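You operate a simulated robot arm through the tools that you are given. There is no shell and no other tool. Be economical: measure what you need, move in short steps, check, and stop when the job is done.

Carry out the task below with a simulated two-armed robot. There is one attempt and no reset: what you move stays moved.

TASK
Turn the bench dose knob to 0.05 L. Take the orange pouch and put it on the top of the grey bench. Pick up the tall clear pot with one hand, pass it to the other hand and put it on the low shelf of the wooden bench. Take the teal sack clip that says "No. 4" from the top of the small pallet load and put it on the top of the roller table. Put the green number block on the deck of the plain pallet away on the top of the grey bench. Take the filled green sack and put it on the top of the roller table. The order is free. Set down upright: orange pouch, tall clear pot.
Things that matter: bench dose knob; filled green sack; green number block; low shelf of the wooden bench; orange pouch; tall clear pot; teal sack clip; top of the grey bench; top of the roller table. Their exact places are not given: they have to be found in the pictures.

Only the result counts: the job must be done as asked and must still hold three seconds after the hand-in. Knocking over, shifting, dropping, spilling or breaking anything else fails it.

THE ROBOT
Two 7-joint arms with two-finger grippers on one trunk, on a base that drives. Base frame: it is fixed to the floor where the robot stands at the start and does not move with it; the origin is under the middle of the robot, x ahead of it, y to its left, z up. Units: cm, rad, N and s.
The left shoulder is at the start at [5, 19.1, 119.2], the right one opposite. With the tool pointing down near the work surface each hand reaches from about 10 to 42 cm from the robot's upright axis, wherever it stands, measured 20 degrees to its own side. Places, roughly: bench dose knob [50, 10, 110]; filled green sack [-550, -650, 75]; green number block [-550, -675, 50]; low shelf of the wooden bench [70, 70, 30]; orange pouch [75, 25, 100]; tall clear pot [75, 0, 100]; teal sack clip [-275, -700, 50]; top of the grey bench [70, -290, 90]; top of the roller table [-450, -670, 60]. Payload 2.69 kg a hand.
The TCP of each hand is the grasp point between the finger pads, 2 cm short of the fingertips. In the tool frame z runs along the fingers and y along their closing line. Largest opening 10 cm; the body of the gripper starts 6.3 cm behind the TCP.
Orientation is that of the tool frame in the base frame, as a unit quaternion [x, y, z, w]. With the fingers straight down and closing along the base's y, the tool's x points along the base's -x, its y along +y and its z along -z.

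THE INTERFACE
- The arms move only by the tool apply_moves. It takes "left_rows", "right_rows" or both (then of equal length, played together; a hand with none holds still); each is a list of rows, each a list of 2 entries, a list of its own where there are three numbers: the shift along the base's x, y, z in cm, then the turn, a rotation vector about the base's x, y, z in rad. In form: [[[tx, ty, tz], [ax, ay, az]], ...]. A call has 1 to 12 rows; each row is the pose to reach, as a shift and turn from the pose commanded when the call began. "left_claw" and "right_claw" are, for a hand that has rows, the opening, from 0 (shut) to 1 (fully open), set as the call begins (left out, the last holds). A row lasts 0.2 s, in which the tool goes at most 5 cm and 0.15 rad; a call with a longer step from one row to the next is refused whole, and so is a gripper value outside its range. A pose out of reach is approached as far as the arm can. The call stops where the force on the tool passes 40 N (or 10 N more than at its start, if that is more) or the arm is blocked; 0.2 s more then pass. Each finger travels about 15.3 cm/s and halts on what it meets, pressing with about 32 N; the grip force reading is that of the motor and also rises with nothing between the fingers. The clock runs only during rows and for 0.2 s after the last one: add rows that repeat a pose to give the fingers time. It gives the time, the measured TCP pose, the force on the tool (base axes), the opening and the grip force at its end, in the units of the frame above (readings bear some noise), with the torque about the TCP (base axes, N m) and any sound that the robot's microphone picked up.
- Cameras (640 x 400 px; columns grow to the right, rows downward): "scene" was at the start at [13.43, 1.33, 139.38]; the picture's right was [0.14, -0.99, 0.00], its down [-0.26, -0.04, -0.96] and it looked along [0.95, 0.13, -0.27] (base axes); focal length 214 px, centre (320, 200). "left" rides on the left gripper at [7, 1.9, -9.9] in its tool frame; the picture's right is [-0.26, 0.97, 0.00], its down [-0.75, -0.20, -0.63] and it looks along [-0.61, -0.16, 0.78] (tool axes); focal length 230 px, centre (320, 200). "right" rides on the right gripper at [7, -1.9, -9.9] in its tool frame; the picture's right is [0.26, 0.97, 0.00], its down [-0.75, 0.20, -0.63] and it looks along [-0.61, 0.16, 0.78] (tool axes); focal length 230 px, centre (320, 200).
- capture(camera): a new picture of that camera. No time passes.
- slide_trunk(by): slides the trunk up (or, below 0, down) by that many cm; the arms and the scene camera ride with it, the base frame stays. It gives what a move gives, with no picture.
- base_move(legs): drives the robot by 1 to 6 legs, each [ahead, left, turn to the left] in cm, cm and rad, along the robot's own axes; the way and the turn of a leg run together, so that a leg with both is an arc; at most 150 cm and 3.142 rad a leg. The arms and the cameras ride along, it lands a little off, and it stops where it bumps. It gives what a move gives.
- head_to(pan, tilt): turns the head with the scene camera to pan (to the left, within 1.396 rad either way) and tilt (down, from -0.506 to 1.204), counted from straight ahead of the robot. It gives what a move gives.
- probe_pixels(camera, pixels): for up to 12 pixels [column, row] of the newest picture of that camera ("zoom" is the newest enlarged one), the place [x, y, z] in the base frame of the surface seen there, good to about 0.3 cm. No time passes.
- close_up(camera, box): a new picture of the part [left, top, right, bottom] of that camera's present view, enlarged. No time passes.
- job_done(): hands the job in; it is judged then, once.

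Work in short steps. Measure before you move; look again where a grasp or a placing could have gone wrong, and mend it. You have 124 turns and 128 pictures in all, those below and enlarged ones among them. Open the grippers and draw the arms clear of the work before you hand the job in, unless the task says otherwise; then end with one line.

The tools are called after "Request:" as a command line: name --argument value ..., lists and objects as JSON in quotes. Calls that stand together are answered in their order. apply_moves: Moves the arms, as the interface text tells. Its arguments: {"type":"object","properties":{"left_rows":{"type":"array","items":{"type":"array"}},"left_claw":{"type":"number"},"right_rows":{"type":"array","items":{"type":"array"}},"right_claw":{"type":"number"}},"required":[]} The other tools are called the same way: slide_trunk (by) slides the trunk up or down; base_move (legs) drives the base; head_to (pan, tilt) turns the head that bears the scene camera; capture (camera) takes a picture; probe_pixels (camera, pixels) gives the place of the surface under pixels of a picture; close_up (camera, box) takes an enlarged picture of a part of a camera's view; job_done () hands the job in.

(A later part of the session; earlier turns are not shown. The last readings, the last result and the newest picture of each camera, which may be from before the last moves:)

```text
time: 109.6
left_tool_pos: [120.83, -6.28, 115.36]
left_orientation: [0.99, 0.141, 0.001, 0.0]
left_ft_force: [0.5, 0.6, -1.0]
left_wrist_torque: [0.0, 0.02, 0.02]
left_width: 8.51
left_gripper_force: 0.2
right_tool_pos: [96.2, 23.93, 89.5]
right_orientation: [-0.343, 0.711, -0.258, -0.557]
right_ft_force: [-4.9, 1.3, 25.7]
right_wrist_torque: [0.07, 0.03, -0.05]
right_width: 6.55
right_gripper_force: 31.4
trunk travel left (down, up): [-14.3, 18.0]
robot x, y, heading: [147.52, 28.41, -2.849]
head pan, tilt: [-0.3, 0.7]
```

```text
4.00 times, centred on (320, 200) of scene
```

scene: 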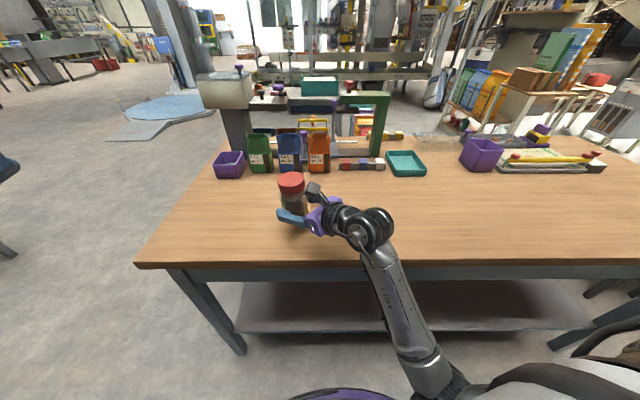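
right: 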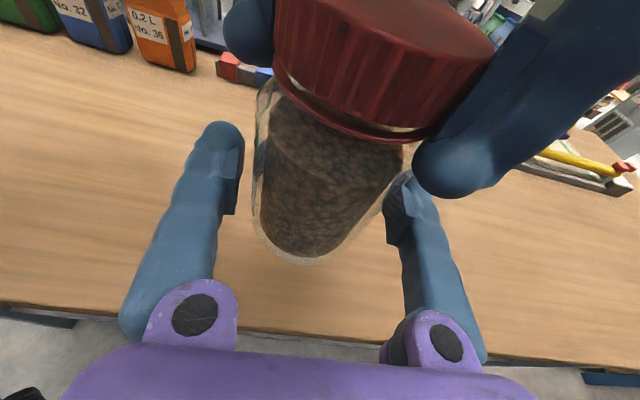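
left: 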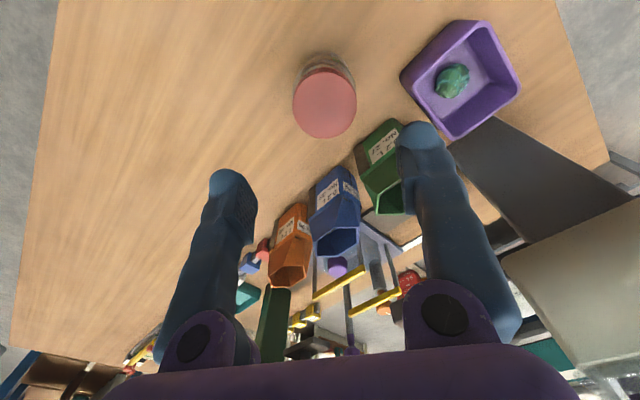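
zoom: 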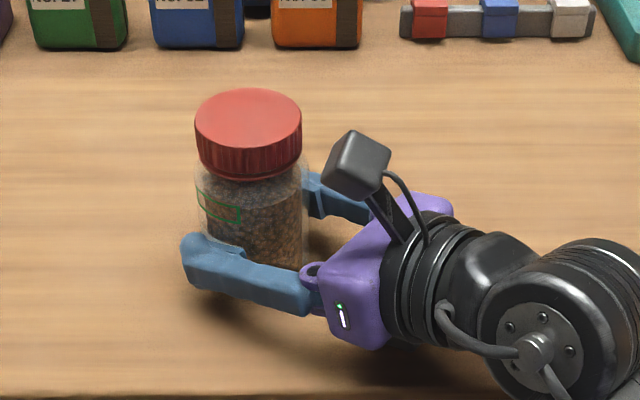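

Contact at 26 N. I ease up, open, and draw the right hand straight back.

Request:
apply_moves --right_rows '[[[0, 0, 0.3], [0, 0, 0]], [[0, 0, 0.3], [0, 0, 0]], [[0, 0, 0.3], [0, 0, 0]], [[1.5, 1.85, 0.6], [0, 0, 0]], [[3.7, 4.5, 1.4], [0, 0, 0]], [[5.9, 7.2, 2.2], [0, 0, 0]], [[8, 9.8, 4], [0, 0, 0]], [[8, 9.8, 7], [0, 0, 0]]]' --right_claw 0.95

Request:
capture --camera "scene"

Request:
probe_pixels --camera "scene" --pixels '[[302, 178], [304, 195], [304, 208], [320, 260], [340, 330], [500, 330]]'

```text
time: 111.4
left_tool_pos: [120.7, -6.27, 115.23]
left_orientation: [0.99, 0.141, 0.001, 0.001]
left_ft_force: [-1.0, -0.1, -0.3]
left_wrist_torque: [0.0, -0.01, 0.0]
left_width: 8.51
left_gripper_force: 0.1
right_tool_pos: [100.79, 33.4, 95.0]
right_orientation: [-0.346, 0.713, -0.26, -0.551]
right_ft_force: [0.6, -1.0, -0.5]
right_wrist_torque: [0.0, -0.04, 0.0]
right_width: 9.51
right_gripper_force: 0.1
right hand out of reach, approached as far as the arm can: row 7, 8
trunk travel left (down, up): [-14.3, 18.0]
robot x, y, heading: [147.62, 28.38, -2.847]
head pan, tilt: [-0.3, 0.7]
```

```text
75 pictures are left
```

scene: 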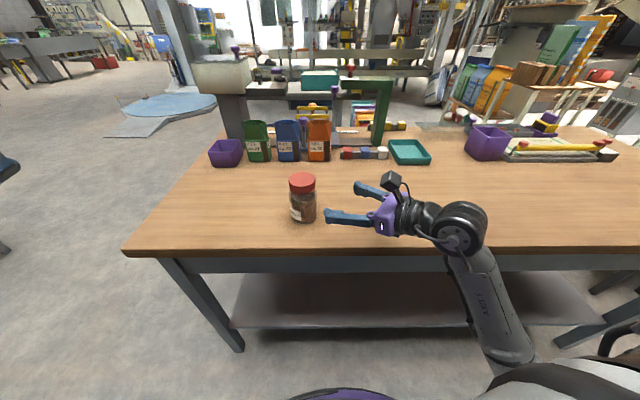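

```text
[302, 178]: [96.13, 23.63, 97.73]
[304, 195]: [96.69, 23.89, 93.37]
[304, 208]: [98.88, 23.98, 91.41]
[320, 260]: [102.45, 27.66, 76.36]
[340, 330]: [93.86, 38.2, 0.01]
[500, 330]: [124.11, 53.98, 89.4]
```

The pot stands upright at (96, 23.8). I now bring the right hand back to the natural tool-down attitude away from the pot: first unpitch and rise.

Request:
apply_moves --right_rows '[[[0.5, 0.5, 2], [0.113, -0.093, 0]], [[1, 1, 4], [0.226, -0.186, 0]], [[1.5, 1.5, 6], [0.34, -0.279, 0]], [[2, 2, 8], [0.453, -0.372, 0]], [[2.5, 2.5, 10], [0.567, -0.466, 0]], [[3, 3, 12], [0.68, -0.559, 0]], [[3, 3, 14], [0.793, -0.652, 0]], [[3, 3, 15], [0.907, -0.745, 0]], [[3, 3, 15], [1.02, -0.838, 0]]]'

Request:
apply_moves --right_rows '[[[0, 0, 0], [0, 0, 0.145]], [[0, 0, 0], [0, 0, 0.29]], [[0, 0, 0], [0, 0, 0.435]], [[0, 0, 0], [0, 0, 0.58]], [[0, 0, 0], [0, 0, 0.725]], [[0, 0, 0], [0, 0, 0.87]], [[0, 0, 0], [0, 0, 1.015]], [[0, 0, 0], [0, 0, 1.16]], [[0, 0, 0], [0, 0, 1.305]], [[0, 0, 0], [0, 0, 1.45]], [[0, 0, 0], [0, 0, 1.595]], [[0, 0, 0], [0, 0, 1.74]]]'

```text
time: 113.4
left_tool_pos: [120.6, -6.28, 115.26]
left_orientation: [0.99, 0.141, 0.002, 0.0]
left_ft_force: [-0.4, 0.7, -0.4]
left_wrist_torque: [0.02, -0.02, 0.02]
left_width: 8.48
left_gripper_force: 0.1
right_tool_pos: [103.86, 36.4, 109.93]
right_orientation: [-0.432, 0.902, 0.001, 0.007]
right_ft_force: [-0.5, -0.6, 0.1]
right_wrist_torque: [0.02, -0.01, 0.01]
right_width: 9.48
right_gripper_force: 0.0
right hand out of reach, approached as far as the arm can: row 1, 2
trunk travel left (down, up): [-14.3, 18.0]
robot x, y, heading: [147.86, 28.22, -2.85]
head pan, tilt: [-0.3, 0.7]
```

```text
time: 116.0
left_tool_pos: [120.55, -6.32, 115.21]
left_orientation: [0.99, 0.141, 0.002, 0.001]
left_ft_force: [-0.2, 0.7, -0.5]
left_wrist_torque: [0.03, -0.02, 0.03]
left_width: 8.51
left_gripper_force: 0.0
right_tool_pos: [103.77, 36.33, 109.99]
right_orientation: [0.968, -0.249, -0.004, -0.003]
right_ft_force: [0.5, 0.2, 0.0]
right_wrist_torque: [0.01, 0.0, -0.02]
right_width: 9.51
right_gripper_force: 0.1
trunk travel left (down, up): [-14.3, 18.0]
robot x, y, heading: [147.84, 28.04, -2.851]
head pan, tilt: [-0.3, 0.7]
```

Now I yaw to point along −x, then pitch 45° and line up behind and above the pot.

Request:
apply_moves --right_rows '[[[0.3, -2, 0], [0, 0, 0.13]], [[0.5, -5, 0], [0, 0, 0.26]], [[0.8, -8, 0], [0, 0, 0.39]], [[1, -10.5, 0], [0, 0, 0.503]], [[1, -12.5, 0], [0, 0, 0.503]]]' --right_claw 0.95

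Request:
apply_moves --right_rows '[[[0, 0, 0], [0, 0.14, 0]], [[0, 0, 0], [0, 0.28, 0]], [[0, 0, -1], [0, 0.42, 0]], [[0, 0, -2], [0, 0.56, 0]], [[0, 0, -4], [0, 0.7, 0]], [[0, 0, -6], [0, 0.785, 0]], [[0, 0, -6], [0, 0.785, 0]]]'

Request:
capture --camera "right"

```text
time: 117.2
left_tool_pos: [120.6, -6.43, 115.29]
left_orientation: [0.99, 0.141, 0.001, -0.001]
left_ft_force: [0.0, -0.4, 0.1]
left_wrist_torque: [0.05, -0.04, 0.01]
left_width: 8.51
left_gripper_force: 0.2
right_tool_pos: [104.8, 23.72, 109.88]
right_orientation: [1.0, -0.001, -0.005, -0.001]
right_ft_force: [0.8, -0.2, 0.3]
right_wrist_torque: [-0.01, 0.03, -0.01]
right_width: 9.48
right_gripper_force: 0.1
trunk travel left (down, up): [-14.3, 18.0]
robot x, y, heading: [147.48, 28.2, -2.856]
head pan, tilt: [-0.3, 0.7]
```

```text
time: 118.8
left_tool_pos: [120.64, -6.28, 115.3]
left_orientation: [0.99, 0.141, 0.002, 0.001]
left_ft_force: [0.4, 0.2, -0.2]
left_wrist_torque: [-0.02, 0.0, 0.0]
left_width: 8.51
left_gripper_force: 0.1
right_tool_pos: [104.79, 23.79, 103.79]
right_orientation: [0.921, -0.003, -0.389, -0.001]
right_ft_force: [-0.2, -0.3, -0.2]
right_wrist_torque: [0.03, 0.01, -0.02]
right_width: 9.5
right_gripper_force: 0.1
trunk travel left (down, up): [-14.3, 18.0]
robot x, y, heading: [148.15, 27.89, -2.85]
head pan, tilt: [-0.3, 0.7]
```

```text
74 pictures are left
```

right: 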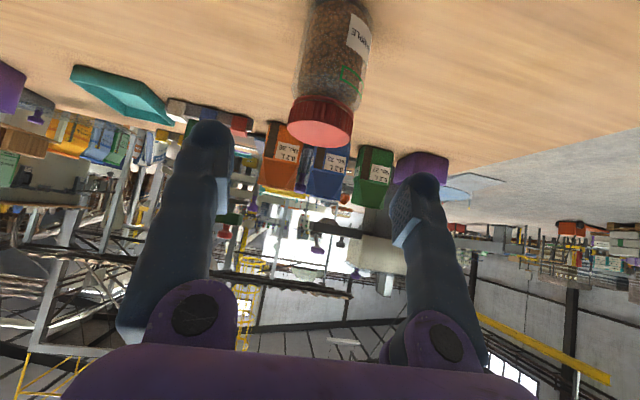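

The pot is centred in the jaw. I advance along the tool axis, close, and lift.

Request:
apply_moves --right_rows '[[[-2.4, 0, -2.6], [0, 0, 0]], [[-4.8, 0, -5.2], [0, 0, 0]], [[-7, 0, -7.6], [0, 0, 0]], [[-8.7, 0, -9.6], [0, 0, 0]], [[-8.7, 0, -9.6], [0, 0, 0]]]'

Request:
apply_moves --right_rows '[[[0, 0, 0], [0, 0, 0]], [[0, 0, 0], [0, 0, 0]], [[0, 0, 0], [0, 0, 0]]]' --right_claw 0.0

Request:
apply_moves --right_rows '[[[0, 0, 1], [0, 0, 0]], [[0, 0, 3], [0, 0, 0]], [[0, 0, 6], [0, 0, 0]], [[0, 0, 6], [0, 0, 0]]]'

Request:
close_up --camera "scene" --box '[240, 130, 400, 250]'

```text
time: 120.0
left_tool_pos: [120.76, -6.32, 115.29]
left_orientation: [0.99, 0.141, 0.002, 0.001]
left_ft_force: [-0.8, -0.2, 0.2]
left_wrist_torque: [0.0, -0.02, 0.02]
left_width: 8.53
left_gripper_force: 0.0
right_tool_pos: [96.02, 23.99, 94.22]
right_orientation: [0.922, -0.002, -0.388, 0.0]
right_ft_force: [-0.4, 0.3, -0.4]
right_wrist_torque: [0.0, 0.01, 0.01]
right_width: 9.51
right_gripper_force: 0.0
trunk travel left (down, up): [-14.3, 18.0]
robot x, y, heading: [147.72, 28.16, -2.857]
head pan, tilt: [-0.3, 0.7]
```

```text
time: 120.8
left_tool_pos: [120.67, -6.29, 115.43]
left_orientation: [0.99, 0.141, 0.002, 0.0]
left_ft_force: [0.6, -0.1, 0.5]
left_wrist_torque: [-0.02, -0.04, -0.03]
left_width: 8.5
left_gripper_force: 0.1
right_tool_pos: [96.04, 23.76, 94.05]
right_orientation: [0.922, -0.002, -0.387, -0.001]
right_ft_force: [-1.1, -0.5, -0.7]
right_wrist_torque: [0.02, -0.01, 0.01]
right_width: 6.63
right_gripper_force: 31.5
trunk travel left (down, up): [-14.3, 18.0]
robot x, y, heading: [148.05, 28.24, -2.854]
head pan, tilt: [-0.3, 0.7]
```

```text
time: 121.8
left_tool_pos: [120.71, -6.43, 115.26]
left_orientation: [0.99, 0.14, 0.001, 0.001]
left_ft_force: [0.1, 0.9, -0.5]
left_wrist_torque: [-0.03, 0.03, 0.0]
left_width: 8.49
left_gripper_force: 0.1
right_tool_pos: [96.04, 23.74, 100.26]
right_orientation: [0.922, -0.003, -0.387, -0.001]
right_ft_force: [0.2, -0.3, -1.6]
right_wrist_torque: [-0.02, -0.01, -0.02]
right_width: 6.57
right_gripper_force: 32.0
trunk travel left (down, up): [-14.3, 18.0]
robot x, y, heading: [147.89, 28.5, -2.853]
head pan, tilt: [-0.3, 0.7]
```

```text
3.33 times, centred on (320, 190) of scene
```

zoom: 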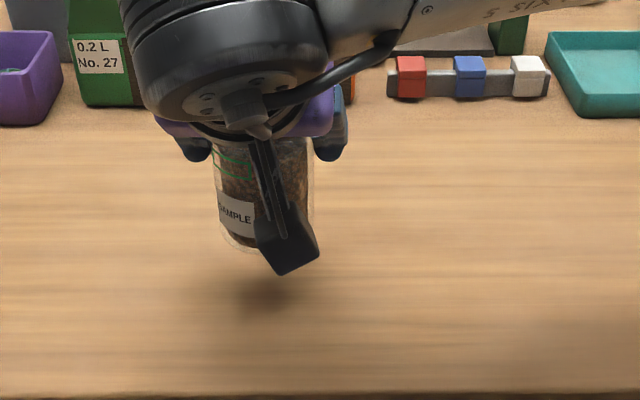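

The pot hangs upright, bottom ≈8.1 cm below the TCP. I back away from the bench, lower the trunk fully, then lower the arm in free space.

Request:
base_move --legs '[[-42, 0, 0]]'

Request:
slide_trunk --by -14.3

Request:
apply_moves --right_rows '[[[0, 0, -4], [0, 0, 0]], [[0, 0, -8], [0, 0, 0]], [[0, 0, -12], [0, 0, 0]], [[0, 0, -16], [0, 0, 0]], [[0, 0, -20], [0, 0, 0]], [[0, 0, -24], [0, 0, 0]], [[0, 0, -28], [0, 0, 0]], [[0, 0, -32], [0, 0, 0]], [[0, 0, -36], [0, 0, 0]], [[0, 0, -40], [0, 0, 0]], [[0, 0, -42], [0, 0, 0]]]'

Request:
capture --camera "scene"

```text
time: 124.3
left_tool_pos: [161.03, 5.92, 115.32]
left_orientation: [0.99, 0.139, 0.002, 0.0]
left_ft_force: [0.9, 0.9, 0.2]
left_wrist_torque: [0.01, 0.05, 0.01]
left_width: 8.51
left_gripper_force: 0.0
right_tool_pos: [136.48, 35.99, 100.28]
right_orientation: [0.922, -0.003, -0.388, -0.001]
right_ft_force: [-0.2, 0.2, -0.8]
right_wrist_torque: [-0.01, 0.02, 0.0]
right_width: 6.64
right_gripper_force: 32.2
trunk travel left (down, up): [-14.3, 18.0]
robot x, y, heading: [188.45, 40.46, -2.856]
head pan, tilt: [-0.3, 0.7]
```

```text
time: 126.0
left_tool_pos: [161.06, 5.76, 100.97]
left_orientation: [0.99, 0.139, 0.002, 0.001]
left_ft_force: [0.9, 0.2, 0.1]
left_wrist_torque: [0.0, 0.03, 0.0]
left_width: 8.49
left_gripper_force: 0.1
right_tool_pos: [136.4, 35.97, 85.83]
right_orientation: [0.922, -0.004, -0.387, -0.002]
right_ft_force: [0.8, 0.3, -0.6]
right_wrist_torque: [-0.01, -0.02, 0.03]
right_width: 6.59
right_gripper_force: 31.8
trunk travel left (down, up): [0.0, 32.3]
robot x, y, heading: [188.04, 40.49, -2.851]
head pan, tilt: [-0.3, 0.7]
```

```text
time: 128.4
left_tool_pos: [161.11, 5.88, 100.97]
left_orientation: [0.99, 0.14, 0.002, 0.001]
left_ft_force: [-0.3, 0.4, 0.1]
left_wrist_torque: [0.02, 0.02, -0.01]
left_width: 8.51
left_gripper_force: 0.1
right_tool_pos: [136.42, 35.84, 43.88]
right_orientation: [0.922, -0.003, -0.387, -0.001]
right_ft_force: [0.2, -0.7, -1.4]
right_wrist_torque: [-0.01, -0.01, -0.06]
right_width: 6.6
right_gripper_force: 32.0
trunk travel left (down, up): [0.0, 32.3]
robot x, y, heading: [188.15, 40.34, -2.85]
head pan, tilt: [-0.3, 0.7]
```

```text
72 pictures are left
```

scene: 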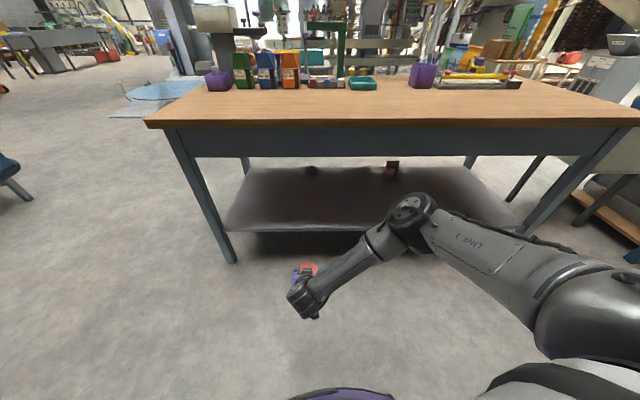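

The hand reaches z 44 easily. I check the elbow position against the bench apron before driving in, and the shelf's surface.

Request:
probe_pixels --camera "scene" --pixels '[[412, 200], [395, 225], [370, 240], [435, 205], [306, 268], [310, 300], [300, 225], [400, 225], [300, 160], [470, 220]]'

```text
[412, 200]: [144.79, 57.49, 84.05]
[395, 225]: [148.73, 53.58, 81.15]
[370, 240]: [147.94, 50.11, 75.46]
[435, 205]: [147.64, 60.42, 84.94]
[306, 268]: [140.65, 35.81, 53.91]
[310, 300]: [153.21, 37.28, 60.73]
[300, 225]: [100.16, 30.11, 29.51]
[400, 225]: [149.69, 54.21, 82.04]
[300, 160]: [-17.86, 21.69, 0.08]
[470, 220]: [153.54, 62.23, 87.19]
```

The elbow (x≈145) trails the TCP by only 8 cm and would hit the apron, so I stretch the arm forward 18 cm first.

Request:
apply_moves --right_rows '[[[-3, 0, 0], [0, 0, 0]], [[-6, 0, 0], [0, 0, 0]], [[-9, 0, 0], [0, 0, 0]], [[-12, 0, 0], [0, 0, 0]], [[-15, 0, 0], [0, 0, 0]], [[-18, 0, 0], [0, 0, 0]], [[-18, 0, 0], [0, 0, 0]]]'

Request:
capture --camera "scene"

```text
time: 130.0
left_tool_pos: [160.93, 5.74, 101.07]
left_orientation: [0.99, 0.139, 0.002, 0.0]
left_ft_force: [-0.2, -0.3, -0.3]
left_wrist_torque: [0.01, 0.01, 0.0]
left_width: 8.51
left_gripper_force: 0.1
right_tool_pos: [118.25, 35.97, 43.85]
right_orientation: [0.922, -0.003, -0.387, 0.0]
right_ft_force: [-0.4, 1.3, -1.6]
right_wrist_torque: [0.0, 0.01, 0.01]
right_width: 6.57
right_gripper_force: 31.7
trunk travel left (down, up): [0.0, 32.3]
robot x, y, heading: [188.55, 40.58, -2.85]
head pan, tilt: [-0.3, 0.7]
```

```text
71 pictures are left
```

scene: 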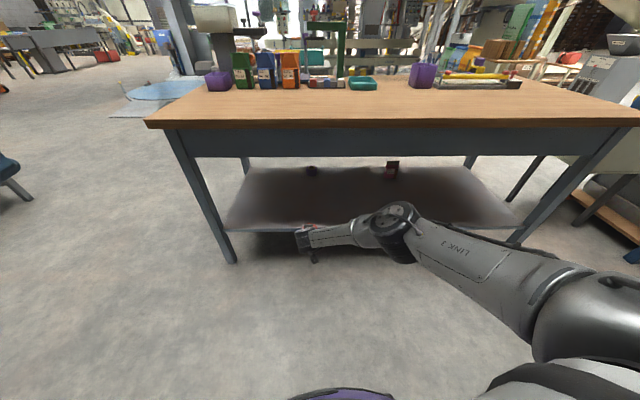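

Request:
probe_pixels --camera "scene" --pixels '[[395, 207], [385, 215], [370, 222], [350, 235], [405, 235], [305, 235], [300, 245], [320, 230]]'

Request:
close_up --camera "scene" --box '[260, 190, 440, 300]'

```text
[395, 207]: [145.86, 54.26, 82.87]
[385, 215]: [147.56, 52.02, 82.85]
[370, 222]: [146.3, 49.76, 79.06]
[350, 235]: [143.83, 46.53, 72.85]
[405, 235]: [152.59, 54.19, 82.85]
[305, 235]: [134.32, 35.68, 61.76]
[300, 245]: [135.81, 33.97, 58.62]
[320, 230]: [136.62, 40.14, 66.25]
```

```text
3.56 times, centred on (350, 245) of scene
```

zoom: 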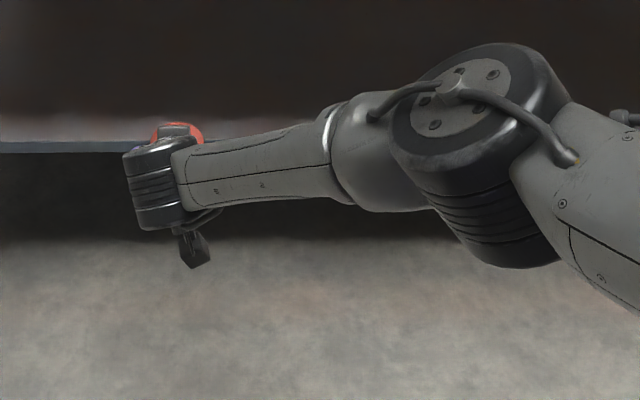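

The wrist (z≤66) will pass under the apron (z 73) and the elbow stays outside. I drive sideways-ahead so the pot goes in over the shelf to x≈91.

Request:
base_move --legs '[[26, -7.8, 0]]'

Request:
capture --camera "scene"

Request:
capture --camera "right"

```text
time: 132.0
left_tool_pos: [133.67, 5.79, 100.96]
left_orientation: [0.99, 0.139, 0.001, 0.001]
left_ft_force: [0.0, -0.1, 0.1]
left_wrist_torque: [-0.04, -0.02, 0.01]
left_width: 8.55
left_gripper_force: 0.0
right_tool_pos: [91.17, 36.03, 43.84]
right_orientation: [0.922, -0.003, -0.386, -0.002]
right_ft_force: [-0.6, 0.5, -1.2]
right_wrist_torque: [0.02, -0.02, 0.0]
right_width: 6.58
right_gripper_force: 31.9
trunk travel left (down, up): [0.0, 32.3]
robot x, y, heading: [161.16, 40.63, -2.857]
head pan, tilt: [-0.3, 0.7]
```

```text
69 pictures are left
```

scene: 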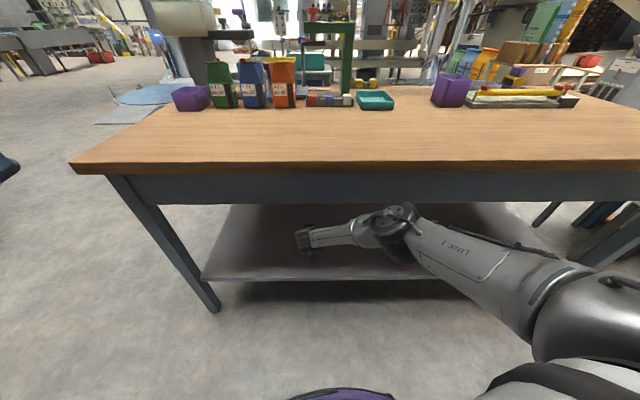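

```text
68 pictures are left
```

right: 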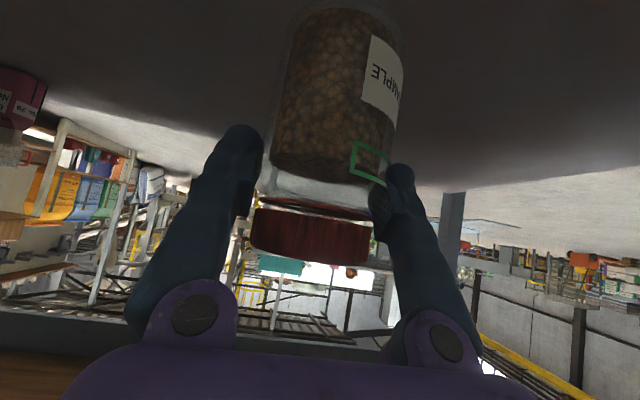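

The pot is over the clear shelf. I lower it 6 cm to contact.

Request:
apply_moves --right_rows '[[[0, 0, -2], [0, 0, 0]], [[0, 0, -4], [0, 0, 0]], [[0, 0, -5.4], [0, 0, 0]], [[0, 0, -5.9], [0, 0, 0]], [[0, 0, -6.2], [0, 0, 0]], [[0, 0, -6.2], [0, 0, 0]]]'

Request:
capture --camera "right"

```text
time: 133.4
left_tool_pos: [133.69, 5.86, 100.97]
left_orientation: [0.99, 0.139, 0.001, 0.001]
left_ft_force: [0.2, 0.1, 0.1]
left_wrist_torque: [-0.02, -0.02, -0.02]
left_width: 8.51
left_gripper_force: 0.1
right_tool_pos: [91.73, 36.35, 39.06]
right_orientation: [0.922, -0.003, -0.387, -0.002]
right_ft_force: [-0.1, 0.7, -0.8]
right_wrist_torque: [0.02, 0.01, -0.01]
right_width: 6.58
right_gripper_force: 32.2
right hand out of reach, approached as far as the arm can: row 3, 4, 5, 6
trunk travel left (down, up): [0.0, 32.3]
robot x, y, heading: [161.48, 40.05, -2.855]
head pan, tilt: [-0.3, 0.7]
```

```text
67 pictures are left
```

right: 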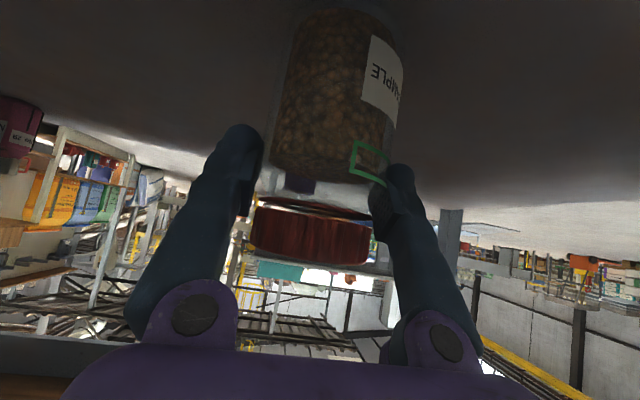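

The arm runs out of reach 1.4 cm above the shelf. I drive 6 cm closer, then draw the hand back a little while lowering.

Request:
base_move --legs '[[5.75, -1.7, 0]]'

Request:
apply_moves --right_rows '[[[1.5, 0, 0], [0, 0, 0]], [[3, 0, -0.5], [0, 0, 0]], [[4, 0, -1], [0, 0, 0]], [[4, 0, -1.3], [0, 0, 0]], [[4, 0, -1.5], [0, 0, 0]], [[4, 0, -1.7], [0, 0, 0]], [[4, 0, -1.7], [0, 0, 0]]]'

Request:
capture --camera "right"

```text
time: 134.3
left_tool_pos: [127.84, 5.87, 100.92]
left_orientation: [0.99, 0.14, 0.002, 0.0]
left_ft_force: [0.2, -0.1, 0.2]
left_wrist_torque: [0.03, 0.02, 0.0]
left_width: 8.47
left_gripper_force: 0.0
right_tool_pos: [85.77, 36.42, 39.02]
right_orientation: [0.922, -0.003, -0.388, -0.001]
right_ft_force: [0.3, 0.5, -1.3]
right_wrist_torque: [0.01, 0.0, 0.01]
right_width: 6.58
right_gripper_force: 32.4
trunk travel left (down, up): [0.0, 32.3]
robot x, y, heading: [155.16, 40.23, -2.854]
head pan, tilt: [-0.3, 0.7]
```

```text
time: 135.9
left_tool_pos: [128.12, 5.88, 101.13]
left_orientation: [0.99, 0.139, 0.001, 0.0]
left_ft_force: [0.7, 0.1, 0.0]
left_wrist_torque: [0.0, 0.02, 0.02]
left_width: 8.5
left_gripper_force: 0.0
right_tool_pos: [89.55, 36.28, 37.67]
right_orientation: [0.921, -0.004, -0.39, -0.001]
right_ft_force: [4.1, 1.1, 23.9]
right_wrist_torque: [-0.29, -0.43, 0.08]
right_width: 6.6
right_gripper_force: 32.0
right hand out of reach, approached as far as the arm can: row 1
trunk travel left (down, up): [0.0, 32.3]
robot x, y, heading: [155.04, 40.66, -2.854]
head pan, tilt: [-0.3, 0.7]
```

```text
66 pictures are left
```

right: 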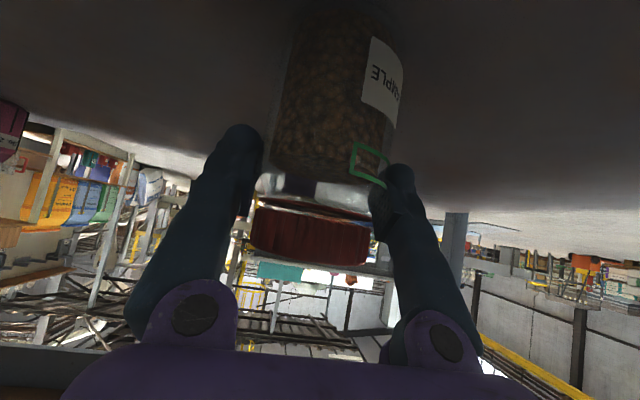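

Contact at 24 N, so the pot stands on the shelf. I ease up, open and draw back along the tool axis.

Request:
apply_moves --right_rows '[[[0, 0, 0.2], [0, 0, 0]], [[0, 0, 0.2], [0, 0, 0]], [[0, 0, 0.2], [0, 0, 0]], [[1.5, 0, 1.5], [0, 0, 0]], [[3.5, 0, 3.5], [0, 0, 0]], [[6, 0, 5.5], [0, 0, 0]], [[9, 0, 7], [0, 0, 0]], [[12, 0, 7], [0, 0, 0]]]' --right_claw 0.95

Request:
base_move --legs '[[-35, 0, 0]]'

Request:
head_to --pan -0.15 --tilt 0.6

Request:
capture --camera "scene"

```text
time: 137.7
left_tool_pos: [127.79, 5.92, 101.0]
left_orientation: [0.99, 0.14, 0.002, 0.001]
left_ft_force: [0.3, -0.4, 0.1]
left_wrist_torque: [0.04, -0.04, 0.02]
left_width: 8.51
left_gripper_force: 0.3
right_tool_pos: [101.58, 36.36, 44.42]
right_orientation: [0.922, -0.005, -0.388, -0.002]
right_ft_force: [-0.5, -0.3, 0.7]
right_wrist_torque: [0.0, 0.01, 0.01]
right_width: 9.48
right_gripper_force: 0.2
trunk travel left (down, up): [0.0, 32.3]
robot x, y, heading: [154.91, 40.33, -2.854]
head pan, tilt: [-0.3, 0.7]
```

```text
time: 140.0
left_tool_pos: [161.12, 15.61, 100.94]
left_orientation: [0.99, 0.141, 0.002, 0.0]
left_ft_force: [-0.3, -0.3, -0.1]
left_wrist_torque: [-0.02, -0.04, 0.06]
left_width: 8.52
left_gripper_force: 0.1
right_tool_pos: [134.94, 46.07, 44.4]
right_orientation: [0.922, -0.002, -0.387, 0.0]
right_ft_force: [-0.5, -0.2, -0.5]
right_wrist_torque: [-0.01, -0.05, 0.01]
right_width: 9.54
right_gripper_force: 0.0
trunk travel left (down, up): [0.0, 32.3]
robot x, y, heading: [188.15, 50.31, -2.849]
head pan, tilt: [-0.3, 0.7]
```

```text
time: 140.7
left_tool_pos: [161.03, 15.71, 101.01]
left_orientation: [0.99, 0.141, 0.001, 0.001]
left_ft_force: [0.1, -0.9, -0.7]
left_wrist_torque: [0.01, -0.01, 0.04]
left_width: 8.5
left_gripper_force: 0.1
right_tool_pos: [134.83, 46.09, 44.46]
right_orientation: [0.922, -0.002, -0.386, -0.001]
right_ft_force: [-0.5, -0.2, -1.0]
right_wrist_torque: [0.01, 0.0, 0.0]
right_width: 9.51
right_gripper_force: 0.0
trunk travel left (down, up): [0.0, 32.3]
robot x, y, heading: [188.3, 50.36, -2.848]
head pan, tilt: [-0.15, 0.6]
```

```text
65 pictures are left
```

scene: 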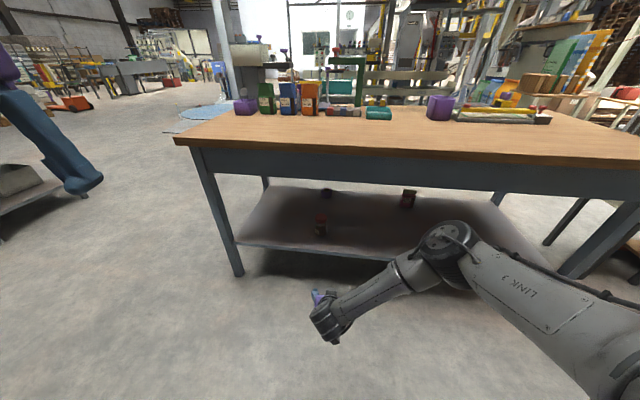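

The pot stands upright on the low shelf (at (320,225)). Now I raise the trunk, fold the right hand in, and reposition to take the orange pouch with the left hand.

Request:
slide_trunk --by 25

Request:
apply_moves --right_rows '[[[1.5, 1.4, 3.3], [0, -0.065, 0]], [[3, 2.8, 6.6], [0, -0.13, 0]], [[4.5, 4.2, 10], [0, -0.2, 0]], [[6, 5.6, 13.3], [0, -0.26, 0]], [[7.5, 7, 16.6], [0, -0.33, 0]], [[9, 8.4, 20], [0, -0.39, 0]], [[10.5, 9.8, 23.3], [0, -0.46, 0]], [[12, 11.2, 26.6], [0, -0.52, 0]], [[13.5, 12.6, 30], [0, -0.59, 0]], [[15, 14, 33.3], [0, -0.65, 0]], [[16.5, 15.4, 36.6], [0, -0.72, 0]], [[17.9, 16.9, 40], [0, -0.785, 0]]]'

Request:
base_move --legs '[[0, 0, -1.135], [10, 0, 0]]'

```text
time: 143.3
left_tool_pos: [161.19, 15.58, 125.98]
left_orientation: [0.99, 0.141, 0.003, 0.001]
left_ft_force: [-0.1, 0.4, 0.7]
left_wrist_torque: [0.01, -0.01, 0.01]
left_width: 8.5
left_gripper_force: 0.1
right_tool_pos: [134.8, 46.14, 69.46]
right_orientation: [0.922, -0.002, -0.387, -0.001]
right_ft_force: [0.5, 0.2, 0.0]
right_wrist_torque: [-0.01, -0.01, 0.01]
right_width: 9.51
right_gripper_force: 0.1
trunk travel left (down, up): [-25.0, 7.3]
robot x, y, heading: [188.21, 50.32, -2.851]
head pan, tilt: [-0.15, 0.6]
```

```text
time: 145.9
left_tool_pos: [161.05, 15.69, 125.99]
left_orientation: [0.99, 0.142, 0.002, 0.001]
left_ft_force: [0.0, 0.3, -0.2]
left_wrist_torque: [0.02, 0.01, -0.01]
left_width: 8.5
left_gripper_force: 0.0
right_tool_pos: [152.88, 63.09, 109.37]
right_orientation: [1.0, -0.001, -0.004, -0.002]
right_ft_force: [0.2, 0.5, 0.4]
right_wrist_torque: [0.04, 0.0, -0.02]
right_width: 9.53
right_gripper_force: 0.1
trunk travel left (down, up): [-25.0, 7.3]
robot x, y, heading: [187.93, 50.34, -2.856]
head pan, tilt: [-0.15, 0.6]
```

```text
time: 149.9
left_tool_pos: [138.71, 67.5, 125.89]
left_orientation: [0.911, -0.412, 0.001, 0.001]
left_ft_force: [-0.3, 0.2, -0.2]
left_wrist_torque: [-0.02, -0.03, 0.01]
left_width: 8.51
left_gripper_force: 0.0
right_tool_pos: [178.18, 95.18, 109.27]
right_orientation: [0.842, -0.539, -0.003, -0.004]
right_ft_force: [-0.3, 0.1, -0.2]
right_wrist_torque: [-0.04, 0.02, -0.01]
right_width: 9.53
right_gripper_force: 0.2
trunk travel left (down, up): [-25.0, 7.3]
robot x, y, heading: [181.51, 57.89, 2.299]
head pan, tilt: [-0.15, 0.6]
```

I drive to about (138, 38) with the left shoulder nearest to the bench.

Request:
base_move --legs '[[14.1, 45.8, 0]]'

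Request:
head_to --pan 0.75 --tilt 0.65

Request:
capture --camera "scene"

```text
time: 154.4
left_tool_pos: [95.56, 48.2, 125.97]
left_orientation: [0.911, -0.413, 0.001, 0.002]
left_ft_force: [-0.6, -0.3, 0.4]
left_wrist_torque: [0.02, 0.01, -0.02]
left_width: 8.51
left_gripper_force: 0.0
right_tool_pos: [135.11, 75.64, 109.36]
right_orientation: [0.842, -0.54, -0.002, -0.003]
right_ft_force: [0.5, -0.2, -0.6]
right_wrist_torque: [0.01, 0.0, 0.03]
right_width: 9.51
right_gripper_force: 0.1
trunk travel left (down, up): [-25.0, 7.3]
robot x, y, heading: [138.83, 38.17, 2.297]
head pan, tilt: [-0.15, 0.6]
stopped in leg 1: the robot was blocked; the commanded pose is now the measured one
```

```text
time: 155.6
left_tool_pos: [95.64, 48.08, 125.94]
left_orientation: [0.91, -0.414, 0.001, 0.001]
left_ft_force: [0.1, 0.2, -0.7]
left_wrist_torque: [-0.01, -0.05, 0.01]
left_width: 8.49
left_gripper_force: 0.1
right_tool_pos: [135.16, 75.75, 109.22]
right_orientation: [0.842, -0.539, -0.002, -0.003]
right_ft_force: [-0.5, 0.8, 0.0]
right_wrist_torque: [-0.03, 0.01, 0.01]
right_width: 9.5
right_gripper_force: 0.1
trunk travel left (down, up): [-25.0, 7.3]
robot x, y, heading: [138.28, 38.2, 2.294]
head pan, tilt: [0.75, 0.649]
```

```text
64 pictures are left
```

scene: 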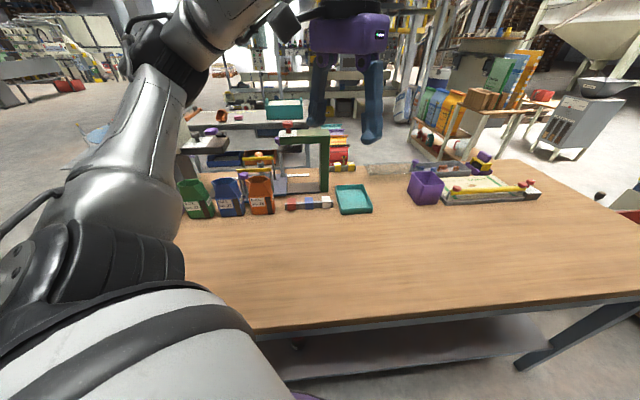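

I move the left hand above the pouch area at z≈113 and look from its camera.

Request:
apply_moves --left_rows '[[[-3, -2, -1.5], [0, 0, 0.05]], [[-6, -4, -3], [0, 0, 0.1]], [[-9, -6, -4.5], [0, 0, 0.15]], [[-12, -8, -6], [0, 0, 0.2]], [[-15, -10, -7.5], [0, 0, 0.25]], [[-18, -12, -9], [0, 0, 0.3]], [[-21, -14, -10.5], [0, 0, 0.35]], [[-24, -16, -12], [0, 0, 0.4]], [[-26, -18, -13], [0, 0, 0.45]], [[-27.5, -19.6, -13], [0, 0, 0.5]], [[-27.5, -19.6, -13], [0, 0, 0.5]]]' --left_claw 0.95

Request:
capture --camera "left"

```text
time: 158.0
left_tool_pos: [68.05, 28.48, 113.1]
left_orientation: [0.985, -0.175, 0.002, 0.001]
left_ft_force: [0.3, 0.7, -0.9]
left_wrist_torque: [0.02, 0.03, -0.03]
left_width: 9.5
left_gripper_force: 0.1
right_tool_pos: [135.09, 75.58, 109.41]
right_orientation: [0.842, -0.539, -0.003, -0.004]
right_ft_force: [0.3, -0.3, 0.4]
right_wrist_torque: [0.0, -0.01, -0.03]
right_width: 9.5
right_gripper_force: 0.0
trunk travel left (down, up): [-25.0, 7.3]
robot x, y, heading: [138.52, 38.14, 2.294]
head pan, tilt: [0.75, 0.649]
```

```text
63 pictures are left
```

left: 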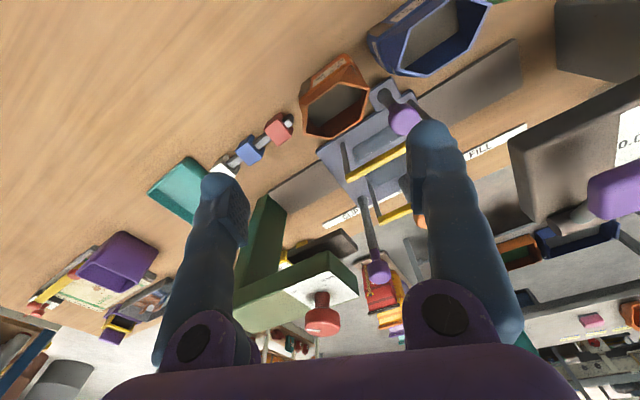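

Reach is fine. I zoom on the pouch and probe its rim and the neighbours.

Request:
close_up --camera "left" --box '[250, 30, 442, 150]'

Request:
probe_pixels --camera "zoom" --pixels '[[190, 185], [255, 160], [385, 190], [385, 270], [305, 345], [190, 345], [290, 260], [280, 90], [230, 130], [350, 140], [515, 295], [400, 470]]'

```text
3.33 times, centred on (346, 90) of left
```

zoom: 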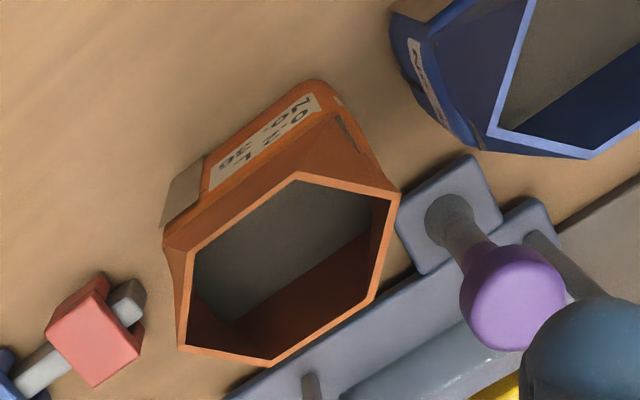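

```text
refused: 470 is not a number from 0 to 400
```

Request:
probe_pixels --camera "zoom" --pixels '[[165, 240], [297, 177], [398, 195], [373, 298], [268, 362], [180, 348], [330, 82], [200, 165], [365, 130], [510, 260], [430, 250], [120, 320]]'

```text
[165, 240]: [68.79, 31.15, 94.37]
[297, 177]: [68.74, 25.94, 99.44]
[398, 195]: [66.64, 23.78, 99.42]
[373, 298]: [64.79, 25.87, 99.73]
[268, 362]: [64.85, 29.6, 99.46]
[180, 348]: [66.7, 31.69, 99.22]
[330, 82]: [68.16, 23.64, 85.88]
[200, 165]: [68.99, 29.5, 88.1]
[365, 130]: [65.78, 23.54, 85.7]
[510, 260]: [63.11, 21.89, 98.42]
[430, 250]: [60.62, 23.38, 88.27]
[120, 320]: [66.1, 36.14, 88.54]
```

The pouch is 4 cm in x (64.8–68.7) and 8 cm in y (23.7–31.7), so I'd grip across x. I try turning the left hand +110° here.

Request:
apply_moves --left_rows '[[[0, 0, 0], [0, 0, 0.148]], [[0, 0, 0], [0, 0, 0.296]], [[0, 0, 0], [0, 0, 0.444]], [[0, 0, 0], [0, 0, 0.592]], [[0, 0, 0], [0, 0, 0.74]], [[0, 0, 0], [0, 0, 0.888]], [[0, 0, 0], [0, 0, 1.036]], [[0, 0, 0], [0, 0, 1.184]], [[0, 0, 0], [0, 0, 1.332]], [[0, 0, 0], [0, 0, 1.48]], [[0, 0, 0], [0, 0, 1.628]], [[0, 0, 0], [0, 0, 1.776]]]'

Request:
apply_moves --left_rows '[[[0, 0, 0], [0, 0, 0.145]], [[0, 0, 0], [0, 0, 0.145]]]'

Request:
capture --camera "left"

```text
time: 160.6
left_tool_pos: [68.15, 28.61, 113.09]
left_orientation: [0.756, 0.655, 0.0, -0.001]
left_ft_force: [-0.1, -0.4, 0.3]
left_wrist_torque: [-0.02, 0.0, -0.02]
left_width: 9.52
left_gripper_force: 0.1
right_tool_pos: [135.22, 75.68, 109.27]
right_orientation: [0.842, -0.539, -0.003, -0.004]
right_ft_force: [-0.4, -0.6, -0.2]
right_wrist_torque: [0.02, 0.0, 0.01]
right_width: 9.5
right_gripper_force: 0.1
trunk travel left (down, up): [-25.0, 7.3]
robot x, y, heading: [138.54, 38.2, 2.3]
head pan, tilt: [0.75, 0.649]
```

```text
time: 161.2
left_tool_pos: [68.07, 28.62, 112.94]
left_orientation: [0.707, 0.707, 0.001, -0.001]
left_ft_force: [-0.8, 0.4, -0.1]
left_wrist_torque: [0.0, 0.02, 0.0]
left_width: 9.5
left_gripper_force: 0.0
right_tool_pos: [134.98, 75.65, 109.28]
right_orientation: [0.842, -0.54, -0.004, -0.004]
right_ft_force: [0.1, 0.2, -0.3]
right_wrist_torque: [0.02, 0.03, -0.04]
right_width: 9.48
right_gripper_force: 0.0
trunk travel left (down, up): [-25.0, 7.3]
robot x, y, heading: [138.58, 38.24, 2.292]
head pan, tilt: [0.75, 0.649]
```

```text
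61 pictures are left
```

left: 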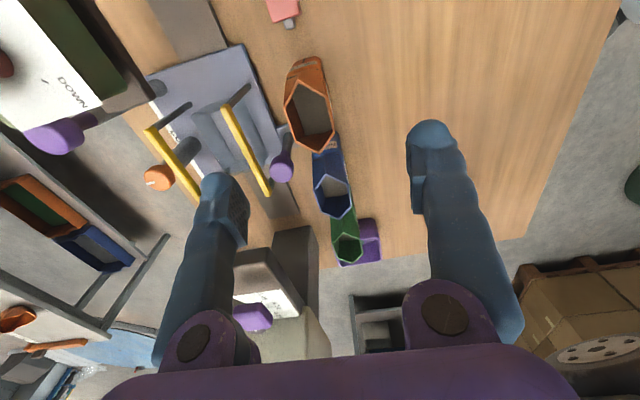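

The turn succeeded. I probe the yellow bar and nearby objects that the −x finger has to clear.

Request:
probe_pixels --camera "left" --pixels '[[225, 103], [245, 145], [266, 190], [282, 168], [240, 95], [300, 65], [310, 95], [292, 100], [330, 105], [312, 145]]'

```text
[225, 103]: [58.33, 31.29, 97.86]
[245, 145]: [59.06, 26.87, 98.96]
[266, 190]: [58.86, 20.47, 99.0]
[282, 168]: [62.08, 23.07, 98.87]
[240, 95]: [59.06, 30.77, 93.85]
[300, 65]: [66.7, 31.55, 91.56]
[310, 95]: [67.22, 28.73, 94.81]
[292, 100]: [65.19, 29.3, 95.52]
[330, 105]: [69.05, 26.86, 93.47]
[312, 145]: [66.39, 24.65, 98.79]
```

The bar is at x≈59, so there is room with a 6.5 cm opening. I lower onto the pouch at (66.85, 27.7, 94.8) and close.

Request:
apply_moves --left_rows '[[[-0.6, -0.5, -2], [0, 0, 0]], [[-1.25, -0.9, -6], [0, 0, 0]], [[-1.25, -0.9, -10], [0, 0, 0]], [[-1.25, -0.9, -14], [0, 0, 0]], [[-1.25, -0.9, -18.2], [0, 0, 0]], [[-1.25, -0.9, -18.2], [0, 0, 0]]]' --left_claw 0.66

Request:
close_up --camera "left" --box '[200, 100, 440, 250]'

```text
time: 162.6
left_tool_pos: [66.95, 27.6, 94.98]
left_orientation: [0.708, 0.706, 0.001, -0.001]
left_ft_force: [-0.1, -0.2, 0.5]
left_wrist_torque: [-0.01, 0.01, 0.01]
left_width: 6.61
left_gripper_force: 0.0
right_tool_pos: [135.13, 75.57, 109.36]
right_orientation: [0.842, -0.539, -0.004, -0.005]
right_ft_force: [0.2, -0.3, -0.2]
right_wrist_torque: [0.02, 0.04, 0.02]
right_width: 9.49
right_gripper_force: 0.0
trunk travel left (down, up): [-25.0, 7.3]
robot x, y, heading: [138.64, 38.31, 2.295]
head pan, tilt: [0.75, 0.649]
```

```text
2.67 times, centred on (320, 175) of left
```

zoom: 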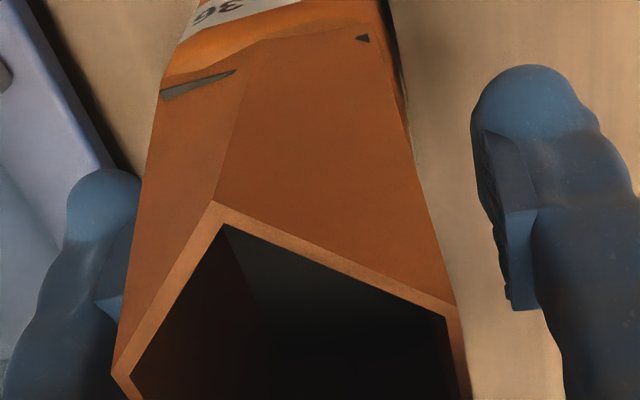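

The pouch sits nearer the −x finger; I shift 0.6 cm to −x, close and lift.

Request:
apply_moves --left_rows '[[[-0.6, 0, 0], [0, 0, 0]], [[-0.6, 0, 0], [0, 0, 0]]]'

Request:
apply_moves --left_rows '[[[0, 0, 0], [0, 0, 0]], [[0, 0, 0], [0, 0, 0]], [[0, 0, 0], [0, 0, 0]]]' --left_claw 0.0

Request:
apply_moves --left_rows '[[[0, 0, 1], [0, 0, 0]], [[0, 0, 4], [0, 0, 0]], [[0, 0, 8], [0, 0, 0]], [[0, 0, 12], [0, 0, 0]], [[0, 0, 16], [0, 0, 0]], [[0, 0, 20], [0, 0, 0]], [[0, 0, 20], [0, 0, 0]]]'

Request:
capture --camera "scene"

```text
time: 163.2
left_tool_pos: [66.15, 27.76, 95.01]
left_orientation: [0.709, 0.705, 0.001, -0.001]
left_ft_force: [0.5, -0.3, -0.1]
left_wrist_torque: [0.02, 0.03, -0.05]
left_width: 6.6
left_gripper_force: 0.1
right_tool_pos: [135.06, 75.57, 109.29]
right_orientation: [0.842, -0.54, -0.004, -0.004]
right_ft_force: [0.8, -0.5, -0.5]
right_wrist_torque: [0.0, -0.01, -0.01]
right_width: 9.48
right_gripper_force: 0.1
trunk travel left (down, up): [-25.0, 7.3]
robot x, y, heading: [138.21, 38.15, 2.295]
head pan, tilt: [0.75, 0.649]
```

```text
time: 164.0
left_tool_pos: [66.24, 27.6, 94.84]
left_orientation: [0.708, 0.706, 0.002, -0.001]
left_ft_force: [0.3, -0.7, 0.2]
left_wrist_torque: [-0.02, -0.01, 0.02]
left_width: 4.22
left_gripper_force: 31.7
right_tool_pos: [135.06, 75.55, 109.33]
right_orientation: [0.842, -0.539, -0.003, -0.004]
right_ft_force: [1.0, 0.6, 0.1]
right_wrist_torque: [-0.01, -0.01, -0.01]
right_width: 9.51
right_gripper_force: 0.0
trunk travel left (down, up): [-25.0, 7.3]
robot x, y, heading: [138.5, 38.05, 2.296]
head pan, tilt: [0.75, 0.649]
```

```text
time: 165.6
left_tool_pos: [66.37, 27.77, 114.9]
left_orientation: [0.709, 0.706, 0.001, -0.001]
left_ft_force: [1.3, 0.2, -0.2]
left_wrist_torque: [-0.03, 0.07, 0.0]
left_width: 4.22
left_gripper_force: 32.1
right_tool_pos: [135.22, 75.56, 109.35]
right_orientation: [0.842, -0.54, -0.004, -0.004]
right_ft_force: [1.0, -0.3, -0.1]
right_wrist_torque: [0.0, 0.04, -0.01]
right_width: 9.51
right_gripper_force: 0.0
trunk travel left (down, up): [-25.0, 7.3]
robot x, y, heading: [138.67, 37.86, 2.297]
head pan, tilt: [0.75, 0.649]
```

```text
59 pictures are left
```

scene: 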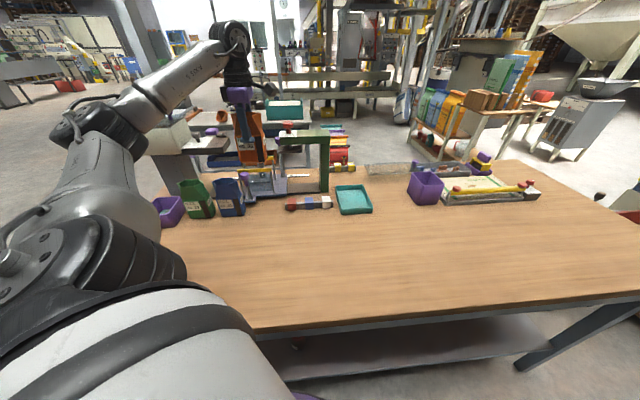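

The orange pouch is lifted cleanly (bottom 8.8 cm below the TCP). I draw it in toward the robot, then drive around to the near end of the grey bench.

Request:
apply_moves --left_rows '[[[4, 1.7, 0.5], [0, 0, 0]], [[8, 3.4, 1], [0, 0, 0]], [[12, 5.1, 1.5], [0, 0, 0]], [[16, 6.8, 2], [0, 0, 0]], [[20, 8.5, 2.5], [0, 0, 0]], [[24, 10.2, 3], [0, 0, 0]], [[28, 12, 3], [0, 0, 0]], [[28, 12, 3], [0, 0, 0]]]'

Request:
base_move --legs '[[-117.6, 75.3, 0], [37.1, 87.3, 0], [0, 0, 2.42]]'

Request:
head_to --pan 0.0 --tilt 0.45

Request:
capture --camera "scene"

```text
time: 167.4
left_tool_pos: [94.32, 39.62, 117.69]
left_orientation: [0.708, 0.706, 0.001, -0.001]
left_ft_force: [-0.8, 0.9, 0.4]
left_wrist_torque: [-0.02, 0.02, -0.01]
left_width: 4.23
left_gripper_force: 32.4
right_tool_pos: [135.11, 75.58, 109.31]
right_orientation: [0.842, -0.539, -0.003, -0.004]
right_ft_force: [0.9, -1.5, -0.2]
right_wrist_torque: [0.01, 0.03, 0.03]
right_width: 9.52
right_gripper_force: 0.0
trunk travel left (down, up): [-25.0, 7.3]
robot x, y, heading: [138.2, 38.46, 2.299]
head pan, tilt: [0.75, 0.649]
```

```text
time: 187.8
left_tool_pos: [100.31, -160.24, 117.75]
left_orientation: [-0.403, 0.915, 0.0, -0.003]
left_ft_force: [0.5, 0.1, 0.2]
left_wrist_torque: [-0.02, -0.01, 0.0]
left_width: 4.2
left_gripper_force: 31.3
right_tool_pos: [45.99, -159.1, 109.2]
right_orientation: [0.807, 0.591, -0.005, 0.001]
right_ft_force: [-0.2, 0.1, -0.5]
right_wrist_torque: [0.04, 0.04, -0.04]
right_width: 9.5
right_gripper_force: 0.0
trunk travel left (down, up): [-25.0, 7.3]
robot x, y, heading: [68.85, -128.96, -1.584]
head pan, tilt: [0.75, 0.649]
```

```text
time: 188.9
left_tool_pos: [100.23, -160.15, 117.78]
left_orientation: [-0.402, 0.916, 0.0, -0.002]
left_ft_force: [0.0, -0.2, -0.8]
left_wrist_torque: [0.0, 0.03, 0.01]
left_width: 4.2
left_gripper_force: 31.9
right_tool_pos: [46.06, -159.17, 109.43]
right_orientation: [0.807, 0.591, -0.005, 0.001]
right_ft_force: [-1.3, 0.3, 0.4]
right_wrist_torque: [-0.01, -0.02, 0.0]
right_width: 9.49
right_gripper_force: 0.1
trunk travel left (down, up): [-25.0, 7.3]
robot x, y, heading: [68.78, -128.86, -1.583]
head pan, tilt: [0.0, 0.45]
```

```text
58 pictures are left
```

scene: 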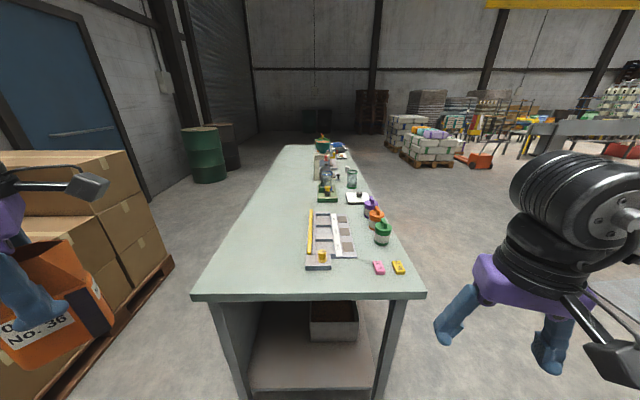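

The near left part of the grey bench top is free (around (250,255)). I probe it.

Request:
probe_pixels --camera "scene" --pixels '[[196, 294], [420, 292], [240, 270], [270, 240], [255, 255], [318, 262], [378, 266], [312, 215], [285, 210], [260, 285]]'

```text
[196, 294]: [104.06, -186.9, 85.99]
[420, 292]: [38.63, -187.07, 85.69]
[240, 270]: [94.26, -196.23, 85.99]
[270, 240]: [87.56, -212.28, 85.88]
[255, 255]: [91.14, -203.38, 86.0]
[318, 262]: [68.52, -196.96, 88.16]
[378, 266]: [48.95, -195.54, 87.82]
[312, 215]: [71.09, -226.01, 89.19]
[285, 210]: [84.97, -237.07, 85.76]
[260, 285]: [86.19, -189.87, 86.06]
```

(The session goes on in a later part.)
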